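You operate a simulated robot arm through the tools that you are given. There is no shell and no other tool. Be economical: measure what you need, move in short steps, check, and stop when the job is done.

The job below is to be done with a simulated two-armed robot. You get a single attempt, and the scene is never put back.

## Task
Unload the press: cube on the cream tray if the red pointer is over 50, else in the brown pan.
Fine: open the release knob first, shut the guard at the end and stand the yellow marker on cube six; the other cubes stay. Set down upright: what you pick out.

It is judged by the outcome, as a careful person would: the job done as asked, and still so three seconds after it is handed in. It fails if anything else is knocked over, pushed out of place, dropped, spilled or broken.

## Robot
Two 7-joint arms with fingered hands on one trunk, on a base that drives. Base frame: it is fixed to the floor where the robot stands at the start and does not move with it; the origin is under the middle of the robot, x ahead of it, y to its left, z up. Units: mm, degrees, N and s.
The left shoulder is at the start at [42, 162, 1061], the right one opposite. Places, roughly: cube five [500, -1250, 750]; cube four [500, -1500, 750]; inside of the brown pan [400, -700, 800]; inside of the cream tray [400, -400, 800]; press guard [600, 0, 1000]; release knob [600, 0, 900]. Payload 4 kg a hand.
The tool frame of a hand sits at the grasp point between the pads (the TCP): z along the fingers, y along the line on which they close. The tips reach 36 mm beyond it. Largest opening 124 mm; the body of the gripper starts 42 mm behind the TCP. The gripper is a hand of 4 fingers: y runs from the thumb to the fingers, the wrist lies at [-15, -99, -189] in the tool frame, and closing takes about 1.5 s.
Orientation is told as [roll, pitch, yaw] about the base's x, y, z axes, in that order, counted from this pose: with the fingers straight down and the wrist toward the robot, the tool's x, y and z point along [0, 1, 0], [1, 0, 0] and [0, 0, -1] of the base frame.

## Interface
- The arms move only by the tool drive_tool. It takes "left_increments", "right_increments" or both (then of equal length, played together; a hand with none holds still); each is a list of rows, each a list of 7 numbers: the shift along the tool's x, y, z in mm, then the turn, a rotation vector about the tool's x, y, z in degrees, then the closure, from 0 (fully open) to 1 (shut). In form: [[x, y, z, wx, wy, wz, grip], ...]. A call has 1 to 20 rows; each row is the pose to reach, as a shift and turn from the pose commanded when the call began, along the tool's axes at that moment. Rows are played at 5 a second. More than 50 mm and 8.6 degrees between two rows, or a gripper value outside its range, and nothing of the call is played. A pose out of reach is approached as far as the arm can. The call stops where the force on the tool passes 90 N (or 10 N more than at its start, if that is more) or the arm is blocked; 0.2 s more then pass. The fingers move at their own pace (about 45 mm/s each) and stop on an object; they squeeze with about 32 N. The grip force told is the motor's: it shows also when the fingers shut on nothing. Time passes only in rows, and 0.2 s behind the last, so rows that repeat a pose let the fingers close. It gives the time, the measured TCP pose, the force on the tool (base axes), the opening and the grip force at its end, in the units of the frame above (readings bear some noise), with the torque about the TCP (base axes, N m) and any sound that the robot's microphone picked up.
- Cameras (640 x 400 px; columns grow to the right, rows downward): "scene" is now at [136.1, -32.5, 1313.9]; the picture's right is [-0.38, -0.92, 0.06], its down [-0.49, 0.15, -0.86] and it looks along [0.79, -0.36, -0.50] (base axes); focal length 216 px, centre (320, 200). "left" rides on the left gripper at [-75, -86, -123] in its tool frame; the picture's right is [-0.70, -0.34, 0.63], its down [0.64, -0.68, 0.35] and it looks along [0.32, 0.65, 0.69] (tool axes); focal length 275 px, centre (320, 200). "right" rides on the right gripper at [75, -86, -123] in its tool frame; the picture's right is [-0.70, 0.34, -0.63], its down [-0.64, -0.68, 0.35] and it looks along [-0.32, 0.65, 0.69] (tool axes); focal length 275 px, centre (320, 200). There is no depth. A picture from a camera that has moved, and an enlarged one, comes with that camera's place and axes in the base frame and with its lens. The place of the scene camera against the robot may be out by one fixed shift of up to 25 mm in any direction.
- grab_frame(camera): a new picture of that camera. No time passes.
- raise_lower(by): slides the trunk up (or, below 0, down) by that many mm; the arms and the scene camera ride with it, the base frame stays. It gives what a move gives, with no picture.
- base_move(legs): drives the robot by 1 to 6 legs, each [ahead, left, turn to the left] in mm, mm and degrees, along the robot's own axes; the way and the turn of a leg run together, so that a leg with both is an arc; at most 1500 mm and 180 degrees a leg. The arms and the cameras ride along, it lands a little off, and it stops where it bumps. It gives what a move gives.
- preshape(shape, hand): the hand has 4 fingers and takes this shape, open, in about a second: jaw (thumb against the fingers, like two jaws); tri (thumb and two fingers); tip (a fingertip pinch); poke (one finger out to press); point (the index stretched); flat (the hand flat); cup (the hand cupped); fist (a fist). The gripper value then closes the fingers along that shape, each until it touches; the sizes above hold for jaw. It gives what a move gives, with no picture.
- pan_tilt(pan, tilt): turns the head with the scene camera to pan (to the left, within 86 degrees either way) and tilt (down, from -29 to 69), counted from straight ahead of the robot. It gives what a move gives.
- zoom(camera, box): a new picture of the part [left, top, right, bottom] of that camera's present view, enlarged. No time passes.
- finish_job(): hands the job in; it is judged then, once.

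Go step by step. Nothing tells you exact positions but the pictures and the camera data: compare them with the known pose of the tool, close in by small moves and look again before you grip or let go. The budget is 120 turns and 92 pictures, counting those below and the enlarged ones. Unless the task says otherwise, let go and move clear before handing in, and close with one line.

The tools are called after ">>>" by a JSON object that holds its "method" and its "body". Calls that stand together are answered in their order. drive_tool: Moves the arms, as the interface text tells. Its arguments: {"type":"object","properties":{"left_increments":{"type":"array"},"right_increments":{"type":"array"}},"required":[]} The other tools are called the same way: raise_lower (by) slides the trunk up or down; preshape (shape, hand) gives the hand a shape; base_move (legs) drives the base; pan_tilt (pan, tilt) turns the head that bears the scene camera; grab_frame (camera) takes a picture; zoom (camera, box) takes an enlarged picture of a part of a camera's view; finish_job () hands the job in.

At the start:

```text
clock: 0.0
left_eef_pos: [798.2, -76.4, 1232.1]
left_tcp_rot: [0.0, 0.0, 0.1]
left_ft_force: [0.5, 0.9, -0.3]
left_moment: [0.03, 0.04, 0.04]
left_width: 123.8
left_gripper_force: 0.1
left_shape: jaw
right_eef_pos: [581.2, -650.2, 1245.6]
right_tcp_rot: [0.0, -0.1, 0.0]
right_ft_force: [0.0, 0.2, 0.0]
right_moment: [0.01, -0.03, 0.0]
right_width: 123.7
right_gripper_force: 0.1
right_shape: jaw
trunk travel left (down, up): [-225.0, 253.0]
robot x, y, heading: [1.6, -1.6, 0.1]
head pan, tilt: [-22.7, 22.2]
```

scene: 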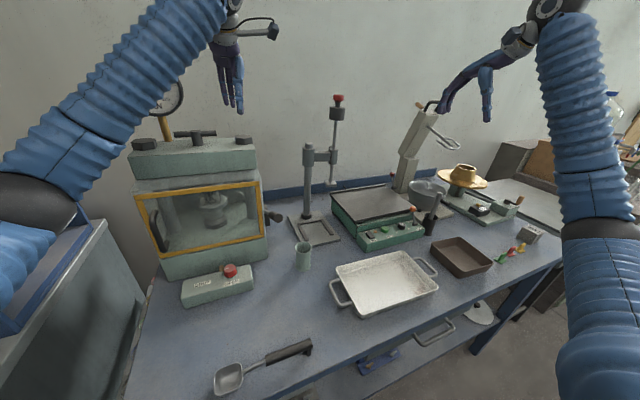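
right: 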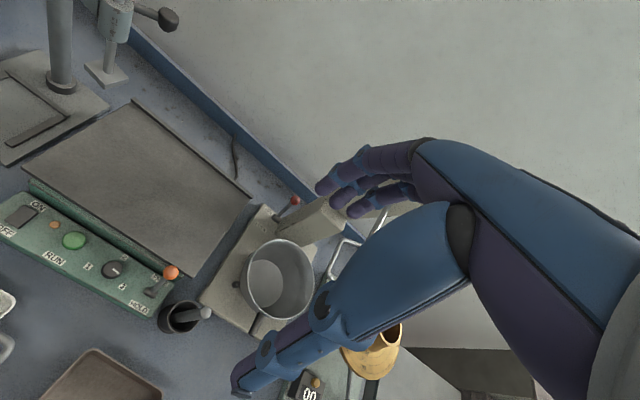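
left: 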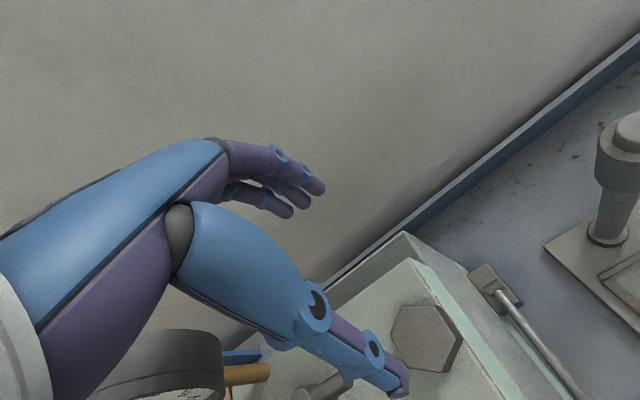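

I see the press at the left of the bench with a yellow-framed guard and a gauge behind the left arm. I will look closer at the press, the gauge and the right side of the bench.

>>> {"method": "zoom", "body": {"camera": "scene", "box": [120, 70, 300, 310]}}

>>> {"method": "pan_tilt", "body": {"pan": -70, "tilt": 25}}

>>> {"method": "grab_frame", "body": {"camera": "scene"}}

```text
1.67 times, centred on (210, 190) of scene
camera zoom: at [136.1, -32.5, 1313.9], right [-0.38, -0.92, 0.06], down [-0.49, 0.15, -0.86], along [0.79, -0.36, -0.5], focal length 361 px, centre (503, 217)
```

zoom: 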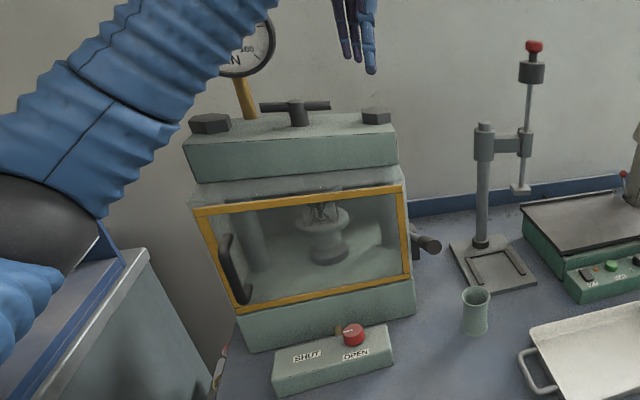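

```text
clock: 1.1
left_eef_pos: [798.7, -76.2, 1231.1]
left_tcp_rot: [0.0, 0.0, 0.0]
left_ft_force: [0.2, 0.7, 0.7]
left_moment: [-0.03, 0.0, 0.04]
left_width: 123.7
left_gripper_force: 0.0
left_shape: jaw
right_eef_pos: [580.8, -650.9, 1245.8]
right_tcp_rot: [0.0, 0.0, 0.0]
right_ft_force: [-0.9, -0.1, 0.0]
right_moment: [-0.01, -0.01, 0.01]
right_width: 123.7
right_gripper_force: 0.0
right_shape: jaw
trunk travel left (down, up): [-225.0, 253.0]
robot x, y, heading: [0.1, 0.4, -0.0]
head pan, tilt: [-70.0, 25.0]
```

```text
87 pictures are left
camera scene: at [82.0, -83.3, 1317.6], right [-0.93, -0.34, 0.14], down [-0.28, 0.4, -0.87], along [0.24, -0.85, -0.47], focal length 216 px, centre (320, 200)
```

scene: 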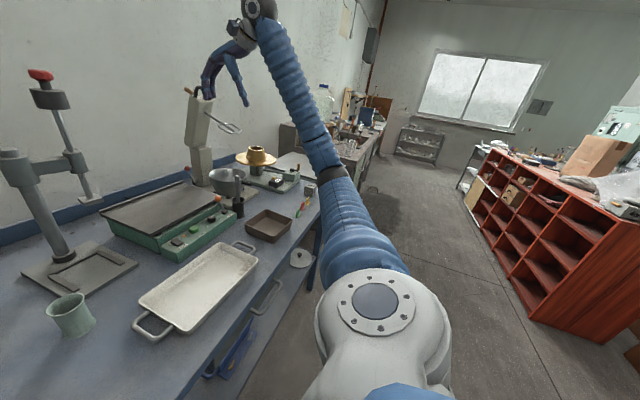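

The gauge is hidden behind the left arm, and small things lie at the right end of the bench. I'll look there enlarged.

>>> {"method": "zoom", "body": {"camera": "scene", "box": [200, 140, 340, 230]}}

>>> {"method": "zoom", "body": {"camera": "scene", "box": [280, 70, 420, 160]}}

>>> {"method": "zoom", "body": {"camera": "scene", "box": [440, 100, 640, 220]}}

```text
4.44 times, centred on (270, 185) of scene
camera zoom: at [82.0, -83.3, 1317.6], right [-0.93, -0.34, 0.14], down [-0.28, 0.4, -0.87], along [0.24, -0.85, -0.47], focal length 962 px, centre (542, 267)
```

zoom: 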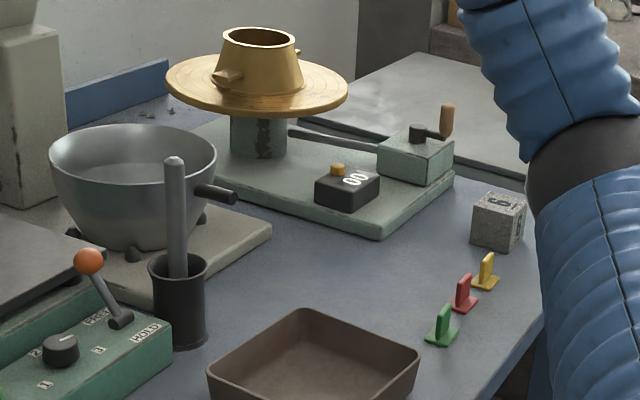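

```text
4.44 times, centred on (350, 115) of scene
camera zoom: at [82.0, -83.3, 1317.6], right [-0.93, -0.34, 0.14], down [-0.28, 0.4, -0.87], along [0.24, -0.85, -0.47], focal length 962 px, centre (187, 578)
```

zoom: 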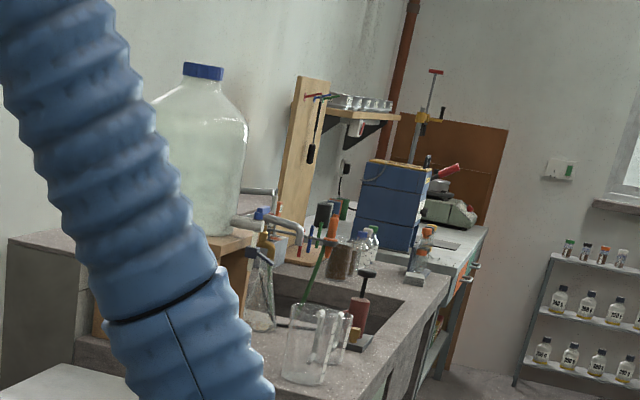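

```text
3.20 times, centred on (540, 160) of scene
camera zoom: at [82.0, -83.3, 1317.6], right [-0.93, -0.34, 0.14], down [-0.28, 0.4, -0.87], along [0.24, -0.85, -0.47], focal length 693 px, centre (-384, 328)
```

zoom: 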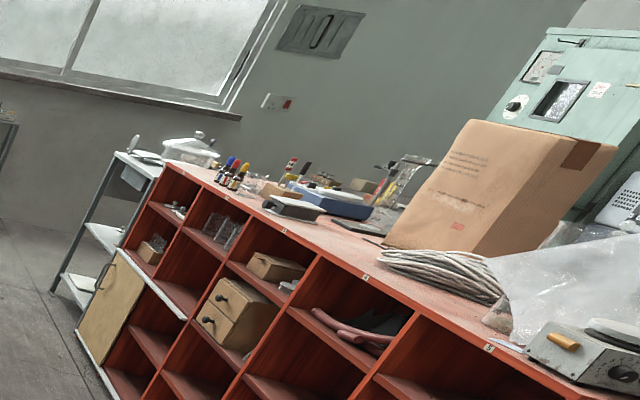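

Three markers (green, red, yellow) and a numbered concrete cube stand at the right end of the bench. I'll withdraw the left hand up and to the left to free the gauge view, and the right hand toward me to free the right end.

>>> {"method": "drive_tool", "body": {"left_increments": [[0, -40, 0, 0, 0, 0, 0], [20, -80, 0, 0, 0, 0, 0], [50, -115, 0, 0, 0, 0, 0], [85, -150, 0, 0, 0, 0, 0], [120, -185, 0, 0, 0, 0, 0], [155, -220, 0, 0, 0, 0, 0], [190, -255, 0, 0, 0, 0, 0], [225, -290, 0, 0, 0, 0, 0], [260, -320, 0, 0, 0, 0, 0], [295, -350, 0, 0, 0, 0, 0]], "right_increments": [[25, -35, 0, 0, 0, 0, 0], [50, -70, 0, 0, 0, 0, 0], [80, -105, 0, 0, 0, 0, 0], [110, -140, 0, 0, 0, 0, 0], [140, -170, 0, 0, 0, 0, 0], [170, -200, 0, 0, 0, 0, 0], [200, -230, 0, 0, 0, 0, 0], [230, -260, 0, 0, 0, 0, 0], [250, -280, 0, 0, 0, 0, 0], [270, -300, 0, 0, 0, 0, 0]]}}

>>> {"method": "grab_frame", "body": {"camera": "scene"}}

>>> {"method": "pan_tilt", "body": {"pan": 0, "tilt": 20}}

>>> {"method": "grab_frame", "body": {"camera": "scene"}}

```text
clock: 3.4
left_eef_pos: [446.6, 218.8, 1233.4]
left_tcp_rot: [-0.1, 0.0, 0.0]
left_ft_force: [-0.4, 0.3, 0.7]
left_moment: [0.01, -0.01, 0.0]
left_width: 123.8
left_gripper_force: 0.1
left_shape: jaw
right_eef_pos: [277.5, -377.1, 1247.8]
right_tcp_rot: [-0.2, -0.1, 0.0]
right_ft_force: [0.2, -0.1, -1.0]
right_moment: [-0.05, -0.02, 0.0]
right_width: 123.6
right_gripper_force: 0.0
right_shape: jaw
trunk travel left (down, up): [-225.0, 253.0]
robot x, y, heading: [-2.3, 1.5, -0.2]
head pan, tilt: [-70.0, 25.0]
```

```text
83 pictures are left
camera scene: at [80.3, -81.3, 1318.0], right [-0.93, -0.34, 0.14], down [-0.28, 0.4, -0.87], along [0.24, -0.85, -0.46], focal length 216 px, centre (320, 200)
```

scene: 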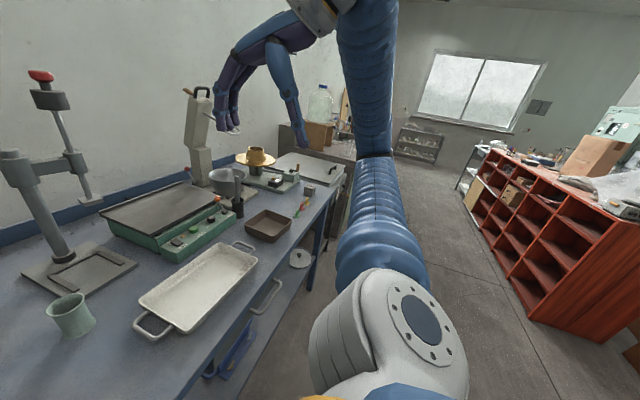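

```text
clock: 4.8
left_eef_pos: [449.2, 218.1, 1233.6]
left_tcp_rot: [0.1, 0.0, 0.1]
left_ft_force: [-0.7, -0.3, 0.2]
left_moment: [-0.02, -0.01, -0.04]
left_width: 124.0
left_gripper_force: 0.1
left_shape: jaw
right_eef_pos: [281.1, -379.1, 1248.1]
right_tcp_rot: [0.1, 0.0, 0.0]
right_ft_force: [-0.4, 0.9, 1.0]
right_moment: [-0.04, 0.01, -0.03]
right_width: 123.7
right_gripper_force: 0.0
right_shape: jaw
trunk travel left (down, up): [-225.0, 253.0]
robot x, y, heading: [1.5, -2.8, -0.2]
head pan, tilt: [0.0, 20.0]
```

```text
82 pictures are left
camera scene: at [143.9, 3.4, 1316.2], right [0.0, -1.0, 0.0], down [-0.48, 0.0, -0.88], along [0.88, 0.0, -0.48], focal length 216 px, centre (320, 200)
```

scene: 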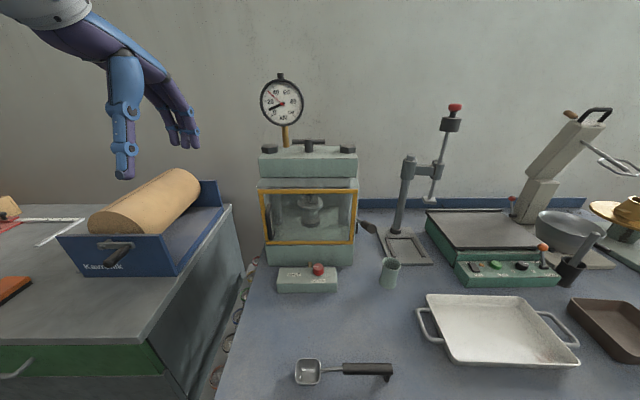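

>>> {"method": "zoom", "body": {"camera": "scene", "box": [250, 66, 314, 134]}}

>>> {"method": "zoom", "body": {"camera": "scene", "box": [240, 130, 400, 300]}}

>>> {"method": "pan_tilt", "body": {"pan": -70, "tilt": 35}}

>>> {"method": "zoom", "body": {"camera": "scene", "box": [230, 60, 370, 220]}}

```text
5.88 times, centred on (282, 100) of scene
camera zoom: at [143.9, 3.4, 1316.2], right [0.0, -1.0, 0.0], down [-0.48, 0.0, -0.88], along [0.88, 0.0, -0.48], focal length 1273 px, centre (544, 788)
```

zoom: 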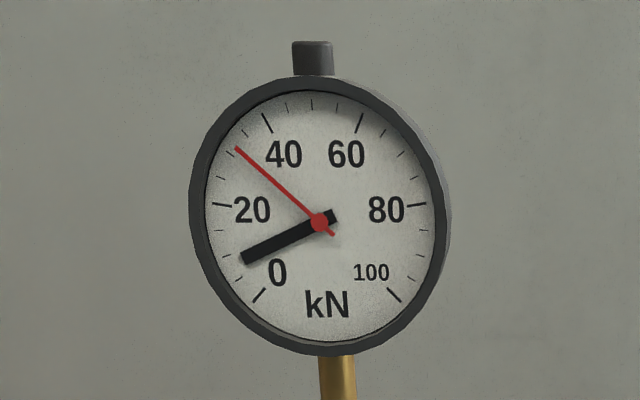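

```text
2.35 times, centred on (320, 215) of scene
camera zoom: at [143.9, 3.4, 1316.2], right [0.0, -1.0, 0.0], down [-0.48, 0.0, -0.88], along [0.88, 0.0, -0.48], focal length 509 px, centre (320, 165)
```

zoom: 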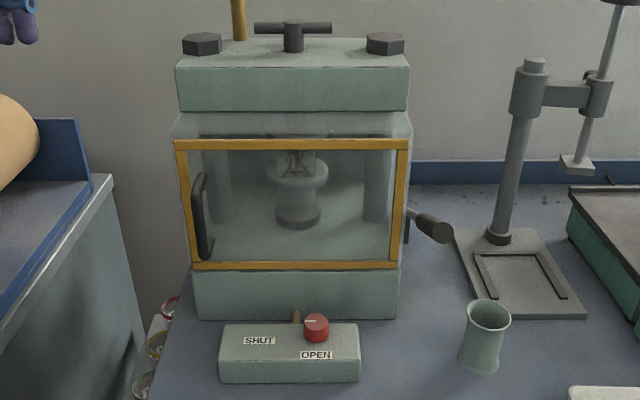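

```text
clock: 6.2
left_eef_pos: [448.6, 218.6, 1234.0]
left_tcp_rot: [0.0, 0.0, 0.0]
left_ft_force: [0.2, 0.0, -0.9]
left_moment: [0.0, -0.03, -0.01]
left_width: 123.7
left_gripper_force: 0.0
left_shape: jaw
right_eef_pos: [280.9, -378.7, 1247.5]
right_tcp_rot: [0.0, -0.1, -0.1]
right_ft_force: [-0.2, 0.8, 0.0]
right_moment: [-0.01, 0.02, -0.04]
right_width: 123.4
right_gripper_force: 0.0
right_shape: jaw
trunk travel left (down, up): [-225.0, 253.0]
robot x, y, heading: [-1.6, -0.5, -0.1]
head pan, tilt: [-70.0, 35.0]
```

```text
2.50 times, centred on (300, 140) of scene
camera zoom: at [78.0, -79.2, 1302.3], right [-0.93, -0.34, 0.14], down [-0.32, 0.54, -0.78], along [0.19, -0.77, -0.61], focal length 541 px, centre (370, 350)
```

zoom: 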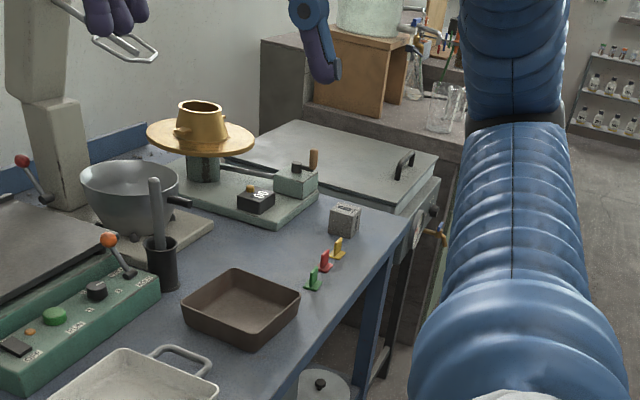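

The red pointer stands at about 33 (not over 50), so the press's cube goes in the brown pan. Now I check the cube number and the press interior.

>>> {"method": "zoom", "body": {"camera": "scene", "box": [290, 135, 320, 160]}}

>>> {"method": "pan_tilt", "body": {"pan": 0, "tilt": 40}}

>>> {"method": "grab_frame", "body": {"camera": "scene"}}

```text
16.00 times, centred on (305, 148) of scene
camera zoom: at [78.0, -79.2, 1302.3], right [-0.93, -0.34, 0.14], down [-0.32, 0.54, -0.78], along [0.19, -0.77, -0.61], focal length 3464 px, centre (560, 1040)
```

zoom: 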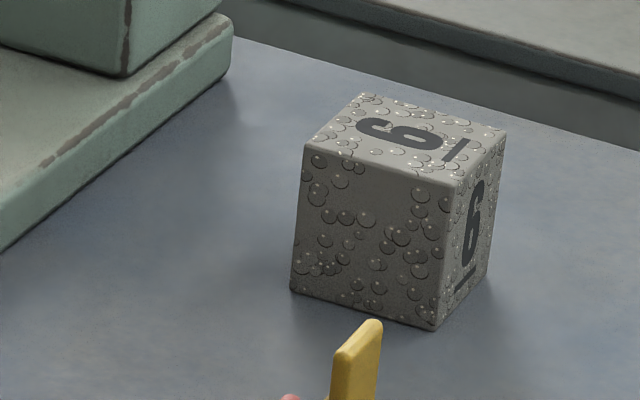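

```text
clock: 7.6
left_eef_pos: [449.0, 217.8, 1233.4]
left_tcp_rot: [0.0, 0.0, 0.0]
left_ft_force: [0.1, 0.3, 0.2]
left_moment: [0.0, -0.02, -0.03]
left_width: 123.7
left_gripper_force: 0.0
left_shape: jaw
right_eef_pos: [281.7, -378.7, 1247.5]
right_tcp_rot: [0.0, 0.0, 0.0]
right_ft_force: [-0.3, 0.5, -0.4]
right_moment: [0.01, 0.01, -0.01]
right_width: 123.8
right_gripper_force: 0.0
right_shape: jaw
trunk travel left (down, up): [-225.0, 253.0]
robot x, y, heading: [-2.4, 1.1, -0.0]
head pan, tilt: [0.0, 40.0]
```

```text
77 pictures are left
camera scene: at [131.1, 3.5, 1286.4], right [0.0, -1.0, 0.0], down [-0.75, 0.0, -0.66], along [0.66, 0.0, -0.75], focal length 216 px, centre (320, 200)
```

scene: 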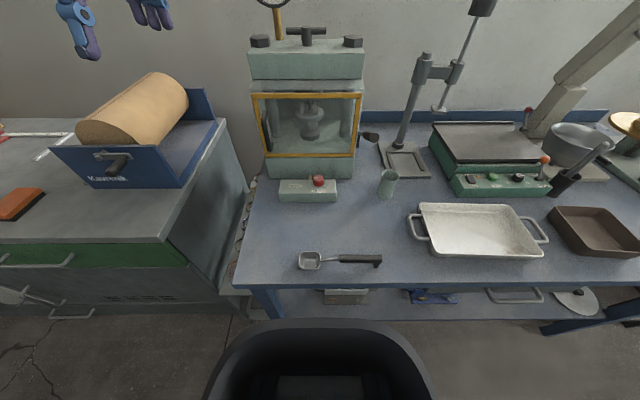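

Cube six (underlined) is the one on the bench behind the yellow marker. Next, the press interior, knob and guard in detail.

>>> {"method": "zoom", "body": {"camera": "scene", "box": [240, 85, 390, 205]}}

>>> {"method": "zoom", "body": {"camera": "scene", "box": [275, 165, 345, 209]}}

```text
3.33 times, centred on (315, 145) of scene
camera zoom: at [131.1, 3.5, 1286.4], right [0.0, -1.0, 0.0], down [-0.75, 0.0, -0.66], along [0.66, 0.0, -0.75], focal length 722 px, centre (337, 383)
```

zoom: 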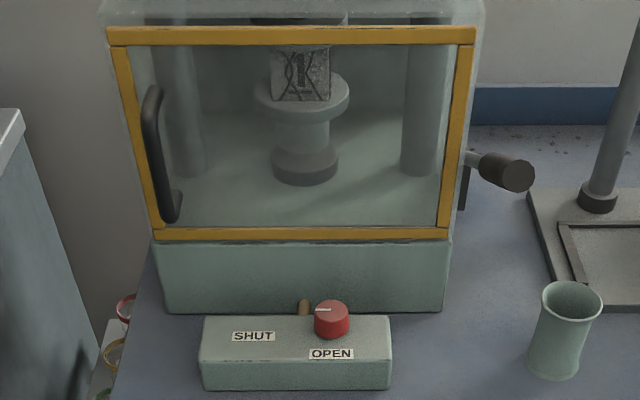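

```text
9.09 times, centred on (310, 187) of scene
camera zoom: at [131.1, 3.5, 1286.4], right [0.0, -1.0, 0.0], down [-0.75, 0.0, -0.66], along [0.66, 0.0, -0.75], focal length 1968 px, centre (411, 318)
```

zoom: 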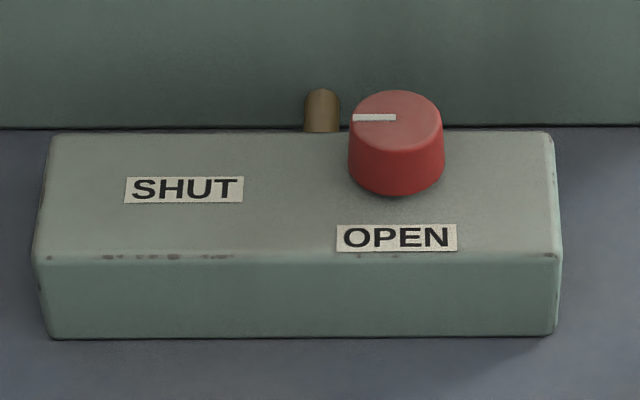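

The knob's mark points to SHUT (left); OPEN is toward me, a quarter turn counter-clockwise. I bring the left hand nearer to measure by stereo.

>>> {"method": "drive_tool", "body": {"left_increments": [[-40, 5, 20, 0, 0, 0, 0], [-80, 10, 45, 0, 0, 0, 0], [-120, 15, 70, 0, 0, 0, 0], [-155, 20, 100, 0, 0, 0, 0], [-190, 25, 130, 0, 0, 0, 0], [-228, 31, 153, 0, 0, 0, 0]]}}

>>> {"method": "grab_frame", "body": {"camera": "left"}}

>>> {"method": "grab_frame", "body": {"camera": "scene"}}

```text
clock: 9.0
left_eef_pos: [478.6, -9.7, 1080.1]
left_tcp_rot: [0.0, 0.0, 0.1]
left_ft_force: [0.7, 0.7, -0.7]
left_moment: [0.02, 0.01, 0.01]
left_width: 124.1
left_gripper_force: 0.1
left_shape: jaw
right_eef_pos: [281.9, -379.6, 1246.7]
right_tcp_rot: [0.1, 0.2, -0.1]
right_ft_force: [-0.2, -0.2, -0.5]
right_moment: [0.02, -0.02, -0.01]
right_width: 123.6
right_gripper_force: 0.0
right_shape: jaw
trunk travel left (down, up): [-225.0, 253.0]
robot x, y, heading: [2.8, 0.5, -0.0]
head pan, tilt: [0.0, 40.0]
```

```text
74 pictures are left
camera left: at [393.5, -85.6, 1201.3], right [-0.34, -0.7, -0.63], down [-0.68, 0.64, -0.34], along [0.65, 0.32, -0.69], focal length 275 px, centre (320, 200)
```

left: 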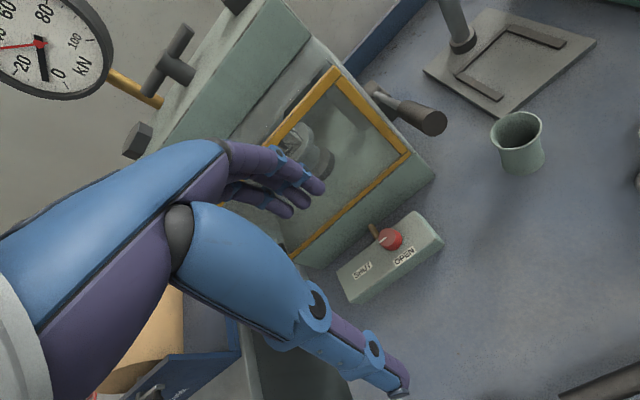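

```text
73 pictures are left
camera scene: at [131.7, 2.5, 1286.3], right [0.0, -1.0, 0.0], down [-0.75, 0.0, -0.66], along [0.66, 0.0, -0.75], focal length 216 px, centre (320, 200)
```

scene: 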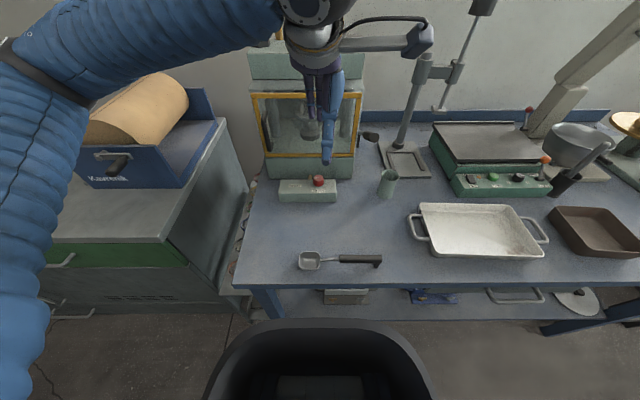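

The knob is near [559, -7, 885], with the press front only about 20 mm behind it, so I'll pinch it with a tip grip, hand leaning back. I set the tip shape and look closely at the guard.

>>> {"method": "preshape", "body": {"hand": "left", "shape": "tip"}}

>>> {"method": "grab_frame", "body": {"camera": "left"}}

>>> {"method": "zoom", "body": {"camera": "left", "box": [240, 30, 480, 280]}}

```text
clock: 9.9
left_eef_pos: [478.9, -9.3, 1080.3]
left_tcp_rot: [0.0, 0.0, 0.0]
left_ft_force: [0.8, 0.0, 0.4]
left_moment: [0.0, 0.03, 0.03]
left_width: 124.0
left_gripper_force: 0.1
left_shape: tip
right_eef_pos: [280.5, -378.8, 1246.7]
right_tcp_rot: [0.1, 0.0, -0.1]
right_ft_force: [-0.4, 0.1, 0.0]
right_moment: [0.03, -0.02, 0.03]
right_width: 123.6
right_gripper_force: 0.0
right_shape: jaw
trunk travel left (down, up): [-225.0, 253.0]
robot x, y, heading: [-0.6, -0.5, 0.1]
head pan, tilt: [0.0, 40.0]
```

```text
72 pictures are left
camera left: at [392.9, -84.4, 1202.1], right [-0.34, -0.7, -0.63], down [-0.68, 0.64, -0.35], along [0.65, 0.32, -0.69], focal length 275 px, centre (320, 200)
```

left: 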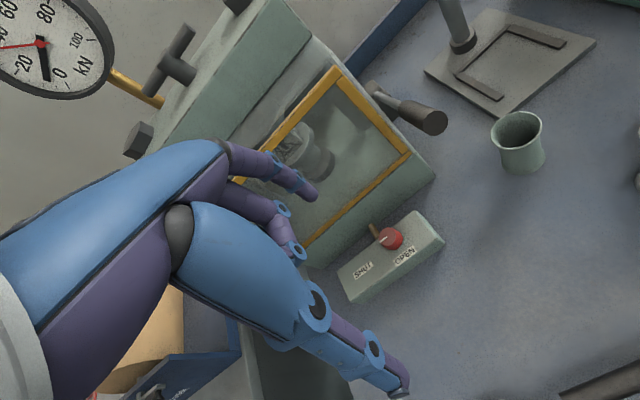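

```text
1.60 times, centred on (360, 155) of left
camera zoom: at [392.9, -84.4, 1202.1], right [-0.34, -0.7, -0.63], down [-0.68, 0.64, -0.35], along [0.65, 0.32, -0.69], focal length 440 px, centre (256, 272)
```

zoom: 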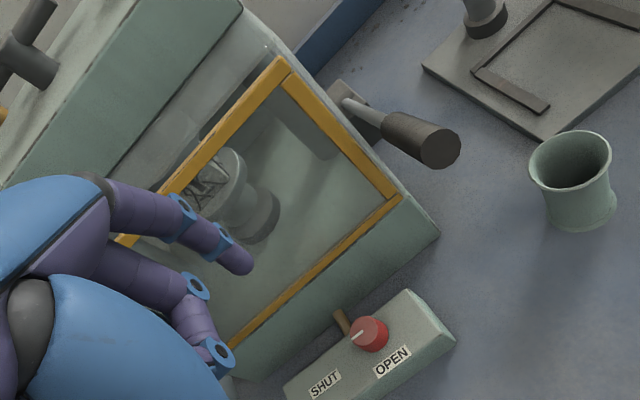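

The guard has its handle at the left, probably hinged at right, and the pointer still reads 33. I back the left hand off a bit and turn it so the fingers close along y, before tilting.

>>> {"method": "drive_tool", "body": {"left_increments": [[0, -10, 0, 0, 0, 8, 0], [0, -20, 0, 0, 0, 16, 0], [0, -30, 0, 0, 0, 24, 0], [0, -40, 0, 0, 0, 32, 0], [0, -50, 0, 0, 0, 40, 0], [0, -60, 0, 0, 0, 48, 0], [0, -70, 0, 0, 0, 56, 0], [0, -80, 0, 0, 0, 64, 0], [0, -80, 0, 0, 0, 72, 0], [0, -80, 0, 0, 0, 80, 0], [0, -80, 0, 0, 0, 88, 0], [0, -80, 0, 0, 0, 96, 0], [0, -80, 0, 0, 0, 104, 0], [0, -80, 0, 0, 0, 112, 0], [0, -80, 0, 0, 0, 120, 0]]}}

>>> {"method": "drive_tool", "body": {"left_increments": [[0, 0, 0, 0, 8, 0, 0], [0, 0, 0, 0, 16, 0, 0], [0, 0, 0, 0, 24, 0, 0], [0, 0, 0, 0, 32, 0, 0], [0, 0, 0, 0, 35, 0, 0]]}}

>>> {"method": "grab_frame", "body": {"camera": "left"}}

>>> {"method": "grab_frame", "body": {"camera": "scene"}}

```text
clock: 13.3
left_eef_pos: [391.3, 35.7, 1108.9]
left_tcp_rot: [3.9, 2.8, -115.8]
left_ft_force: [0.2, -0.9, 0.1]
left_moment: [0.07, 0.05, -0.02]
left_width: 123.9
left_gripper_force: 0.0
left_shape: tip
right_eef_pos: [286.3, -347.3, 1248.1]
right_tcp_rot: [0.4, -0.5, 2.6]
right_ft_force: [0.3, -0.8, 0.6]
right_moment: [0.08, 0.11, 0.0]
right_width: 123.7
right_gripper_force: 0.0
right_shape: jaw
trunk travel left (down, up): [-225.0, 253.0]
robot x, y, heading: [0.1, 22.5, 2.9]
head pan, tilt: [0.0, 40.0]
stopped in row 15 (left hand): the arm was blocked; the commanded pose is now the measured one
```

```text
clock: 14.5
left_eef_pos: [402.3, 34.8, 1095.4]
left_tcp_rot: [37.5, 1.5, -117.0]
left_ft_force: [-0.1, -0.4, -0.2]
left_moment: [0.0, -0.01, 0.01]
left_width: 123.9
left_gripper_force: 0.0
left_shape: tip
right_eef_pos: [295.7, -343.4, 1245.5]
right_tcp_rot: [-0.1, 0.2, 2.2]
right_ft_force: [-0.2, 0.0, -0.3]
right_moment: [0.0, 0.03, 0.0]
right_width: 123.8
right_gripper_force: 0.0
right_shape: jaw
trunk travel left (down, up): [-225.0, 253.0]
robot x, y, heading: [-1.6, 26.1, 2.3]
head pan, tilt: [0.0, 40.0]
```

```text
70 pictures are left
camera left: at [320.3, 170.3, 1147.5], right [0.02, 0.4, -0.92], down [0.95, 0.28, 0.14], along [0.31, -0.88, -0.37], focal length 275 px, centre (320, 200)
```

left: 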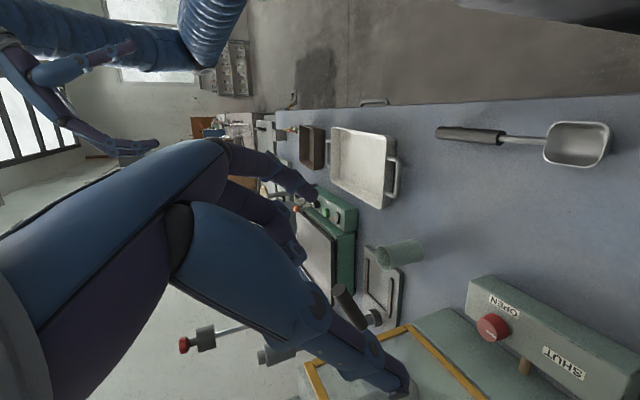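

```text
69 pictures are left
camera scene: at [131.0, 32.8, 1284.4], right [0.04, -1.0, 0.0], down [-0.75, -0.03, -0.66], along [0.66, 0.03, -0.75], focal length 216 px, centre (320, 200)
```

scene: 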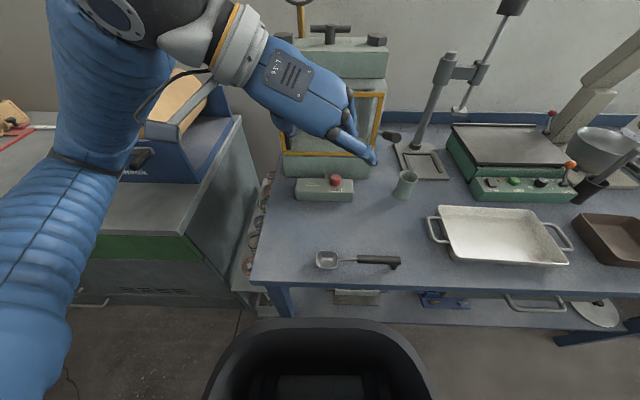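

The arm was blocked at the end of that turn and shoved the base 25 mm left, likely the elbow against the left cabinet. I turn the hand back 30° and shift the base right for elbow room, then check.

>>> {"method": "drive_tool", "body": {"left_increments": [[0, 0, 0, 4.3, 0, -6.15, 0], [0, 0, 0, 8.6, 0, -12.3, 0], [0, 0, 0, 12.9, 0, -18.45, 0], [0, 0, 0, 17.2, 0, -24.6, 0]]}}

>>> {"method": "base_move", "body": {"legs": [[0, -110, -2.3]]}}

>>> {"method": "grab_frame", "body": {"camera": "scene"}}

>>> {"method": "grab_frame", "body": {"camera": "left"}}

```text
clock: 15.5
left_eef_pos: [417.3, 24.5, 1114.3]
left_tcp_rot: [38.1, 0.1, -86.7]
left_ft_force: [-0.2, 0.3, 1.0]
left_moment: [-0.03, -0.04, 0.02]
left_width: 124.0
left_gripper_force: 0.1
left_shape: tip
left hand out of reach, approached as far as the arm can: row 2, 3, 4
right_eef_pos: [294.7, -343.3, 1248.5]
right_tcp_rot: [0.0, 0.0, 2.3]
right_ft_force: [-0.9, -0.3, -0.3]
right_moment: [-0.01, 0.0, -0.03]
right_width: 123.9
right_gripper_force: 0.1
right_shape: jaw
trunk travel left (down, up): [-225.0, 253.0]
robot x, y, heading: [-1.1, 23.8, 2.5]
head pan, tilt: [0.0, 40.0]
```

```text
clock: 16.7
left_eef_pos: [420.4, -102.3, 1111.6]
left_tcp_rot: [38.1, 0.3, -89.0]
left_ft_force: [-0.2, -0.4, -0.6]
left_moment: [0.04, -0.01, -0.01]
left_width: 123.7
left_gripper_force: 0.1
left_shape: tip
right_eef_pos: [282.8, -464.7, 1246.8]
right_tcp_rot: [0.1, 0.0, 0.1]
right_ft_force: [0.6, -0.6, -0.4]
right_moment: [0.03, -0.01, 0.0]
right_width: 123.8
right_gripper_force: 0.1
right_shape: jaw
trunk travel left (down, up): [-225.0, 253.0]
robot x, y, heading: [1.7, -86.7, 0.4]
head pan, tilt: [0.0, 40.0]
```

```text
68 pictures are left
camera scene: at [131.6, -82.9, 1286.4], right [0.0, -1.0, 0.0], down [-0.75, 0.0, -0.66], along [0.66, 0.0, -0.75], focal length 216 px, centre (320, 200)
```

scene: 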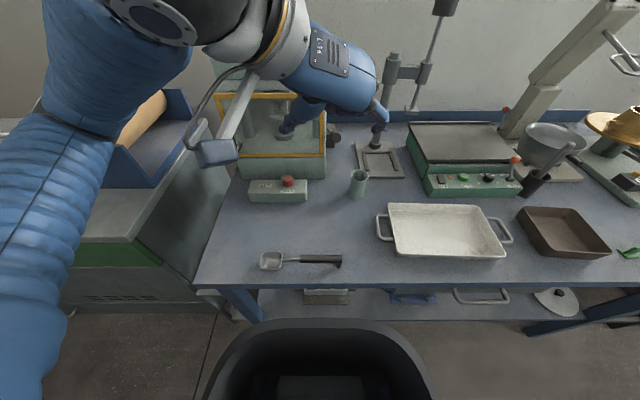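

```text
67 pictures are left
camera left: at [284.4, -18.4, 1163.0], right [-0.16, 0.34, -0.93], down [0.71, 0.69, 0.13], along [0.69, -0.64, -0.35], focal length 275 px, centre (320, 200)
```

left: 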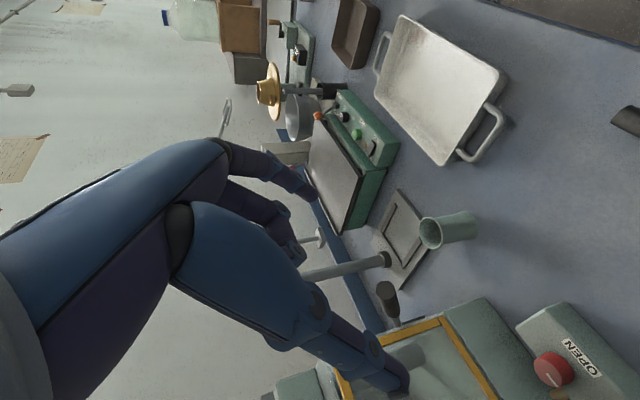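

Nothing looks disturbed. My knob range estimate is still loose, so I lower the left hand to get a lower viewpoint.

>>> {"method": "drive_tool", "body": {"left_increments": [[-20, 0, 26, 0, 0, 0, 0], [-40, 0, 52, 0, 0, 0, 0], [-60, 0, 78, 0, 0, 0, 0], [-80, 0, 104, 0, 0, 0, 0]]}}

>>> {"method": "grab_frame", "body": {"camera": "left"}}

>>> {"method": "zoom", "body": {"camera": "scene", "box": [200, 80, 440, 230]}}

```text
clock: 17.7
left_eef_pos: [465.3, -124.3, 996.7]
left_tcp_rot: [38.0, 0.1, -89.0]
left_ft_force: [0.1, -0.4, 1.0]
left_moment: [0.0, -0.01, -0.02]
left_width: 124.0
left_gripper_force: 0.1
left_shape: tip
left hand out of reach, approached as far as the arm can: row 1, 2, 3, 4
right_eef_pos: [282.1, -462.4, 1247.7]
right_tcp_rot: [0.0, 0.0, 0.2]
right_ft_force: [0.6, -0.1, 0.3]
right_moment: [0.01, 0.0, 0.0]
right_width: 123.7
right_gripper_force: 0.1
right_shape: jaw
trunk travel left (down, up): [-225.0, 253.0]
robot x, y, heading: [3.2, -82.1, -0.2]
head pan, tilt: [0.0, 40.0]
```

```text
66 pictures are left
camera left: at [329.9, -40.5, 1046.1], right [-0.16, 0.34, -0.93], down [0.71, 0.69, 0.13], along [0.69, -0.64, -0.35], focal length 275 px, centre (320, 200)
```

left: 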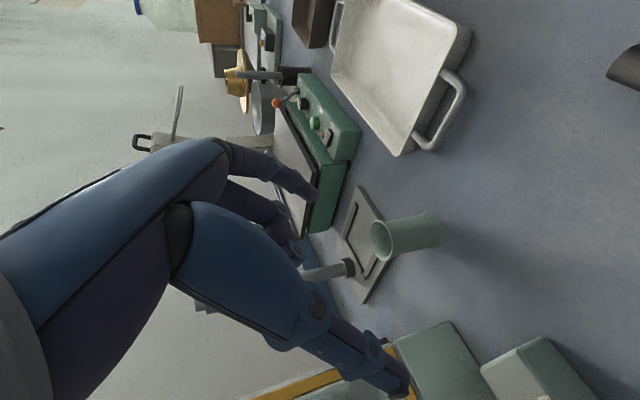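

```text
2.67 times, centred on (320, 155) of scene
camera zoom: at [131.9, -80.6, 1286.3], right [0.0, -1.0, 0.0], down [-0.75, 0.0, -0.66], along [0.66, 0.0, -0.75], focal length 577 px, centre (320, 320)
```

zoom: 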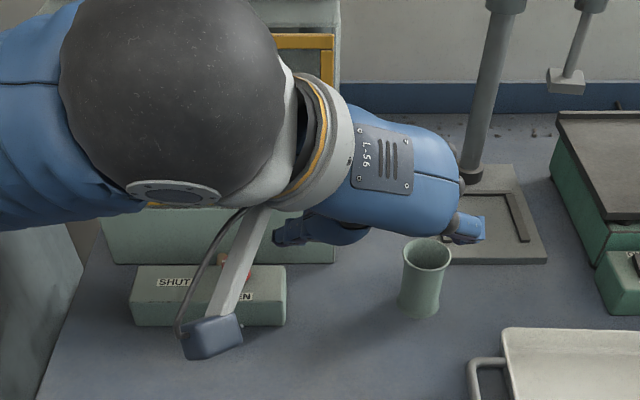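

This strong tilt is at the wrist's limit. I reduce the tilt to about 14° and move up/left over the knob.

>>> {"method": "drive_tool", "body": {"left_increments": [[0, 0, 0, 0, -8, 0, 0], [0, 0, 0, 0, -16, 0, 0], [0, 0, 0, 0, -24, 0, 0]]}}

>>> {"method": "drive_tool", "body": {"left_increments": [[0, -40, 0, 0, 0, 0, 0], [0, -80, 0, 0, 0, 0, 0], [0, -110, 0, 0, 0, 0, 0]]}}

>>> {"method": "grab_frame", "body": {"camera": "left"}}

>>> {"method": "zoom", "body": {"camera": "scene", "box": [200, 80, 440, 230]}}

```text
clock: 18.5
left_eef_pos: [465.0, -124.4, 995.5]
left_tcp_rot: [14.0, 0.0, -89.1]
left_ft_force: [0.9, 0.2, 0.8]
left_moment: [-0.01, -0.05, 0.02]
left_width: 123.7
left_gripper_force: 0.0
left_shape: tip
right_eef_pos: [281.9, -463.8, 1247.2]
right_tcp_rot: [0.0, 0.0, 0.1]
right_ft_force: [0.0, 0.3, 0.5]
right_moment: [0.0, 0.03, 0.06]
right_width: 123.7
right_gripper_force: 0.1
right_shape: jaw
trunk travel left (down, up): [-225.0, 253.0]
robot x, y, heading: [4.8, -86.7, -0.1]
head pan, tilt: [0.0, 40.0]
```

```text
clock: 19.3
left_eef_pos: [463.3, -19.3, 997.5]
left_tcp_rot: [14.1, 0.1, -89.1]
left_ft_force: [-0.9, -0.4, 0.5]
left_moment: [0.05, -0.01, -0.02]
left_width: 123.7
left_gripper_force: 0.1
left_shape: tip
right_eef_pos: [280.4, -466.0, 1247.4]
right_tcp_rot: [0.2, -0.1, 0.1]
right_ft_force: [-0.6, 0.0, 1.3]
right_moment: [0.05, -0.04, -0.03]
right_width: 124.0
right_gripper_force: 0.0
right_shape: jaw
trunk travel left (down, up): [-225.0, 253.0]
robot x, y, heading: [-2.6, -87.9, 0.3]
head pan, tilt: [0.0, 40.0]
```

```text
64 pictures are left
camera left: at [358.9, 65.3, 1096.9], right [-0.53, 0.33, -0.78], down [0.7, 0.69, -0.18], along [0.49, -0.64, -0.6], focal length 275 px, centre (320, 200)
```

left: 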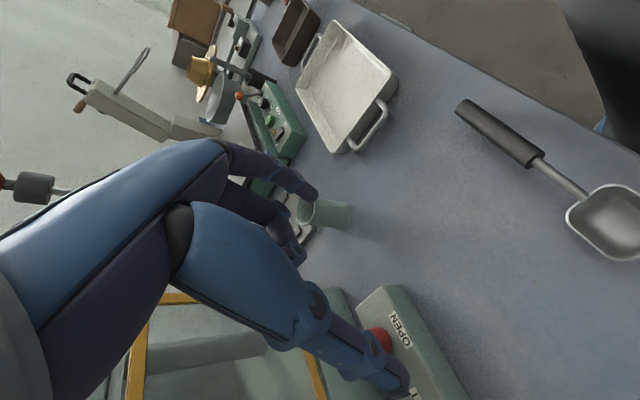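

```text
2.67 times, centred on (320, 155) of scene
camera zoom: at [130.5, -83.7, 1286.6], right [0.0, -1.0, 0.0], down [-0.75, 0.0, -0.66], along [0.66, 0.0, -0.75], focal length 577 px, centre (320, 320)
```

zoom: 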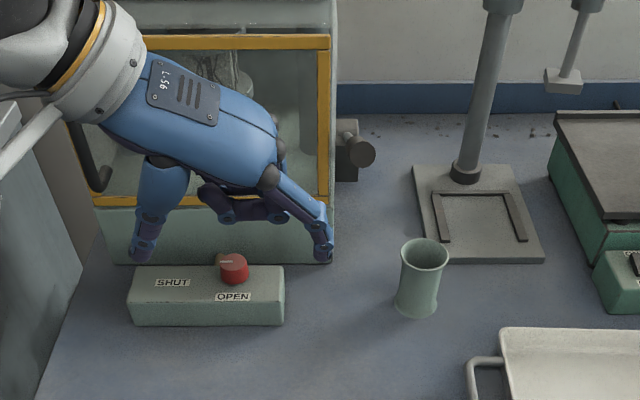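

Now the hand straddles the knob nicely in y. I move forward and down with the fingers partly closed, still above the knob, and check.

>>> {"method": "drive_tool", "body": {"left_increments": [[17, 2, 10, 0, 0, 0, 0.3], [34, 2, 20, 0, 0, 0, 0.5], [50, 2, 36, 0, 0, 0, 0.5], [60, 2, 50, 0, 0, 0, 0.5], [60, 2, 50, 0, 0, 0, 0.5]]}}

>>> {"method": "zoom", "body": {"camera": "scene", "box": [220, 110, 380, 210]}}

>>> {"method": "grab_frame", "body": {"camera": "left"}}

```text
clock: 20.5
left_eef_pos: [533.8, -15.4, 962.4]
left_tcp_rot: [14.1, 0.1, -89.0]
left_ft_force: [0.3, 0.8, 0.3]
left_moment: [-0.01, -0.06, -0.03]
left_width: 63.1
left_gripper_force: 0.1
left_shape: tip
right_eef_pos: [282.5, -463.0, 1247.6]
right_tcp_rot: [0.0, 0.0, 0.1]
right_ft_force: [0.6, 0.4, -0.1]
right_moment: [0.02, 0.0, -0.01]
right_width: 124.2
right_gripper_force: 0.1
right_shape: jaw
trunk travel left (down, up): [-225.0, 253.0]
robot x, y, heading: [0.2, -88.8, 0.5]
head pan, tilt: [0.0, 40.0]
```

```text
4.00 times, centred on (300, 160) of scene
camera zoom: at [131.5, -80.8, 1286.5], right [0.0, -1.0, 0.0], down [-0.75, 0.0, -0.66], along [0.66, 0.0, -0.75], focal length 866 px, centre (400, 360)
```

zoom: 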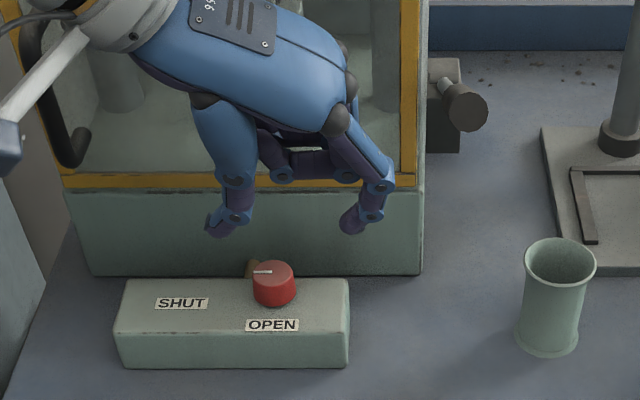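

```text
61 pictures are left
camera left: at [430.2, 68.2, 1061.8], right [-0.53, 0.33, -0.78], down [0.7, 0.69, -0.18], along [0.49, -0.64, -0.59], focal length 275 px, centre (320, 200)
```

left: 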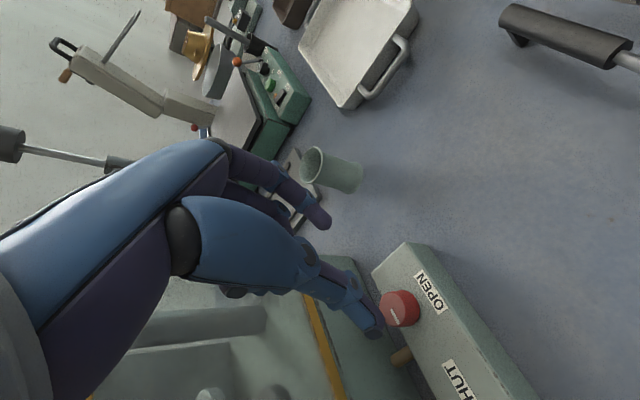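

The knob top seems near [558, -2, 868]. I go down most of the way with the fingers open around it.

>>> {"method": "drive_tool", "body": {"left_increments": [[1, -4, 15, 0, 0, 0, 0.45], [2, -8, 30, 0, 0, 0, 0.45], [2, -8, 44, 0, 0, 0, 0.45]]}}

>>> {"method": "zoom", "body": {"camera": "scene", "box": [240, 140, 340, 205]}}

>>> {"method": "zoom", "body": {"camera": "left", "box": [260, 180, 480, 400]}}

```text
clock: 21.3
left_eef_pos: [545.2, -7.9, 920.3]
left_tcp_rot: [14.1, 0.1, -88.9]
left_ft_force: [0.5, -0.2, 0.1]
left_moment: [0.0, 0.02, 0.04]
left_width: 68.1
left_gripper_force: 0.1
left_shape: tip
right_eef_pos: [282.7, -463.4, 1248.0]
right_tcp_rot: [-0.1, 0.0, 0.1]
right_ft_force: [-0.4, -0.4, -0.3]
right_moment: [0.02, 0.0, 0.03]
right_width: 123.7
right_gripper_force: 0.0
right_shape: jaw
trunk travel left (down, up): [-225.0, 253.0]
robot x, y, heading: [-1.8, -84.4, 0.3]
head pan, tilt: [0.0, 40.0]
```

```text
6.15 times, centred on (290, 172) of scene
camera zoom: at [131.8, -80.7, 1286.4], right [0.0, -1.0, 0.0], down [-0.75, 0.0, -0.66], along [0.66, 0.0, -0.75], focal length 1332 px, centre (505, 369)
```

zoom: 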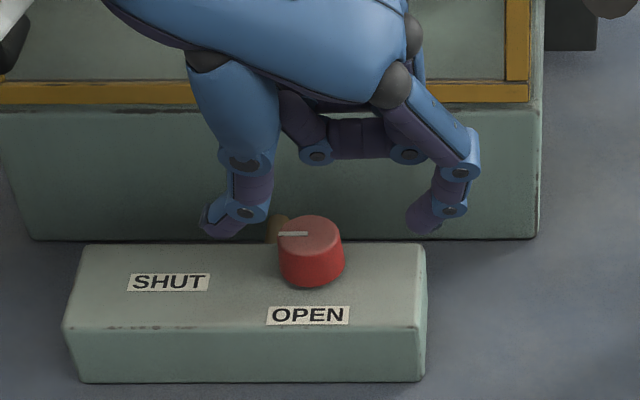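

```text
1.82 times, centred on (370, 290) of left
camera zoom: at [441.9, 76.1, 1020.3], right [-0.53, 0.33, -0.78], down [0.7, 0.69, -0.18], along [0.49, -0.64, -0.6], focal length 500 px, centre (229, 36)
```

zoom: 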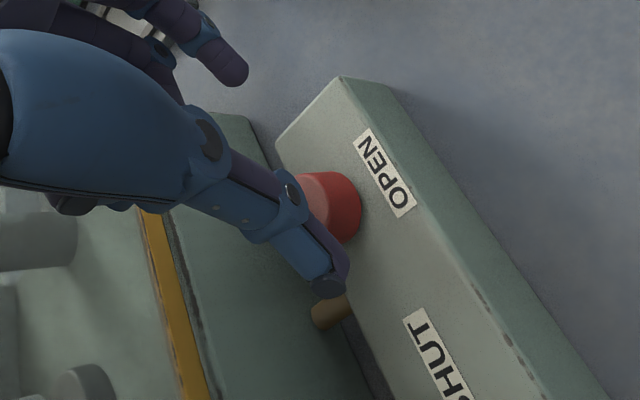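

The tips are about at the knob's top height and a few mm too far. I come back 7 mm, down 14, and check again.

>>> {"method": "drive_tool", "body": {"left_increments": [[-10, -3, 0, 0, 0, 0, 0.45], [-10, -3.5, 12, 0, 0, 0, 0.5], [-10, -3.5, 12, 0, 0, 0, 0.55]]}}

>>> {"method": "zoom", "body": {"camera": "scene", "box": [240, 140, 340, 205]}}

>>> {"method": "zoom", "body": {"camera": "left", "box": [260, 180, 480, 400]}}

```text
clock: 22.1
left_eef_pos: [539.9, -3.8, 905.3]
left_tcp_rot: [14.1, 0.1, -89.1]
left_ft_force: [0.8, 0.0, 0.2]
left_moment: [-0.01, 0.01, 0.01]
left_width: 57.5
left_gripper_force: 0.1
left_shape: tip
right_eef_pos: [281.9, -461.6, 1248.2]
right_tcp_rot: [0.1, 0.0, 0.1]
right_ft_force: [-1.2, 0.2, 0.7]
right_moment: [-0.02, -0.01, 0.01]
right_width: 124.0
right_gripper_force: 0.0
right_shape: jaw
trunk travel left (down, up): [-225.0, 253.0]
robot x, y, heading: [0.4, -89.3, 0.1]
head pan, tilt: [0.0, 40.0]
```

```text
6.15 times, centred on (290, 172) of scene
camera zoom: at [131.4, -80.8, 1286.5], right [0.0, -1.0, 0.0], down [-0.75, 0.0, -0.66], along [0.66, 0.0, -0.75], focal length 1332 px, centre (505, 369)
```

zoom: 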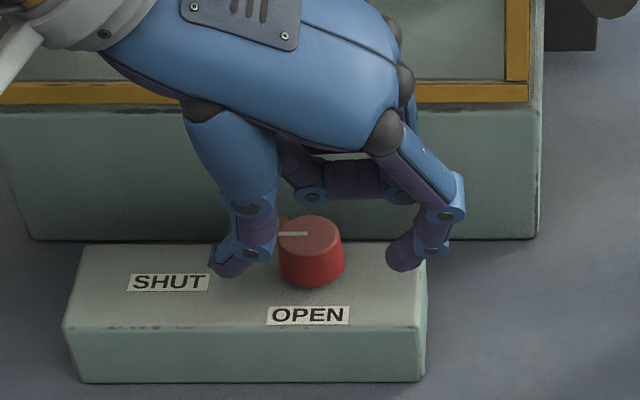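

```text
1.82 times, centred on (370, 290) of left
camera zoom: at [434.9, 79.3, 1005.2], right [-0.53, 0.33, -0.78], down [0.7, 0.69, -0.18], along [0.49, -0.64, -0.59], focal length 500 px, centre (229, 36)
```

zoom: 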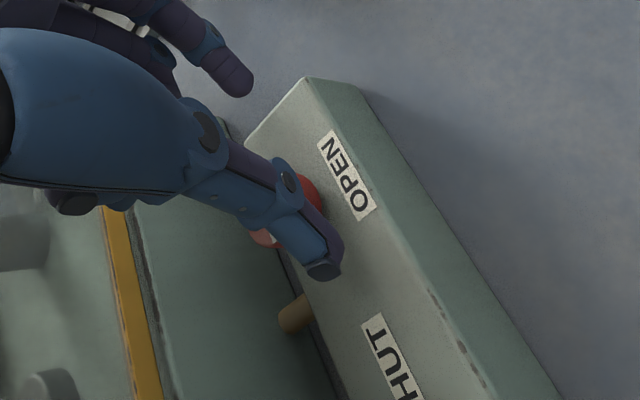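

The tips straddle the knob at mid-height. I go 4 mm lower and close.

>>> {"method": "drive_tool", "body": {"left_increments": [[-1, 0, 4, 0, 0, 0, 0.6], [-1, 0, 4, 0, 0, 0, 1], [-1, 0, 4, 0, 0, 0, 1], [-1, 0, 4, 0, 0, 0, 1], [-1, 0, 4, 0, 0, 0, 1], [-1, 0, 4, 0, 0, 0, 1]]}}

>>> {"method": "zoom", "body": {"camera": "scene", "box": [240, 140, 340, 205]}}

```text
clock: 23.5
left_eef_pos: [538.6, -4.9, 900.0]
left_tcp_rot: [14.1, 0.2, -89.1]
left_ft_force: [-0.4, 0.4, -0.1]
left_moment: [-0.02, -0.05, 0.02]
left_width: 0.3
left_gripper_force: 32.5
left_shape: tip
right_eef_pos: [283.4, -462.3, 1248.6]
right_tcp_rot: [-0.1, 0.0, 0.1]
right_ft_force: [-0.5, 0.7, 0.0]
right_moment: [0.01, 0.01, 0.02]
right_width: 124.0
right_gripper_force: 0.0
right_shape: jaw
trunk travel left (down, up): [-225.0, 253.0]
robot x, y, heading: [-3.9, -83.2, 0.1]
head pan, tilt: [0.0, 40.0]
```

```text
6.15 times, centred on (290, 172) of scene
camera zoom: at [131.6, -80.7, 1286.4], right [0.0, -1.0, 0.0], down [-0.75, 0.0, -0.66], along [0.66, 0.0, -0.75], focal length 1332 px, centre (505, 369)
```

zoom: 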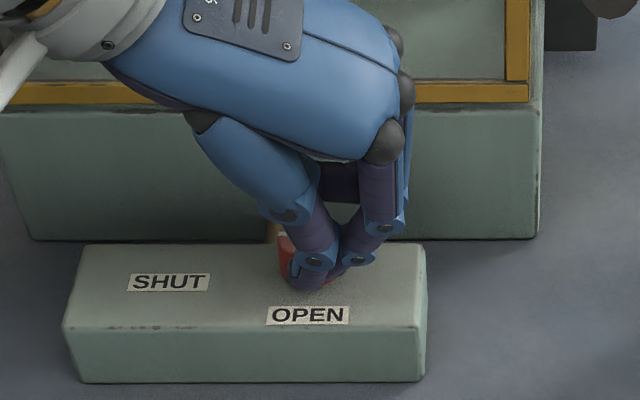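

The fingers closed in front of the knob without gripping it. I look from the left camera before correcting.

>>> {"method": "zoom", "body": {"camera": "left", "box": [260, 180, 480, 400]}}

```text
1.82 times, centred on (370, 290) of left
camera zoom: at [435.0, 79.1, 1001.0], right [-0.53, 0.33, -0.78], down [0.7, 0.69, -0.18], along [0.49, -0.64, -0.6], focal length 500 px, centre (229, 36)
```

zoom: 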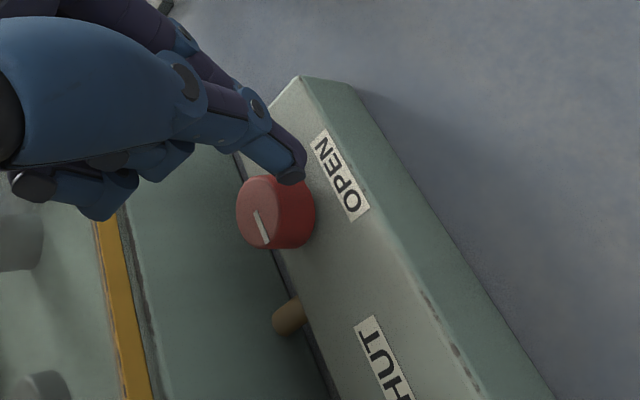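

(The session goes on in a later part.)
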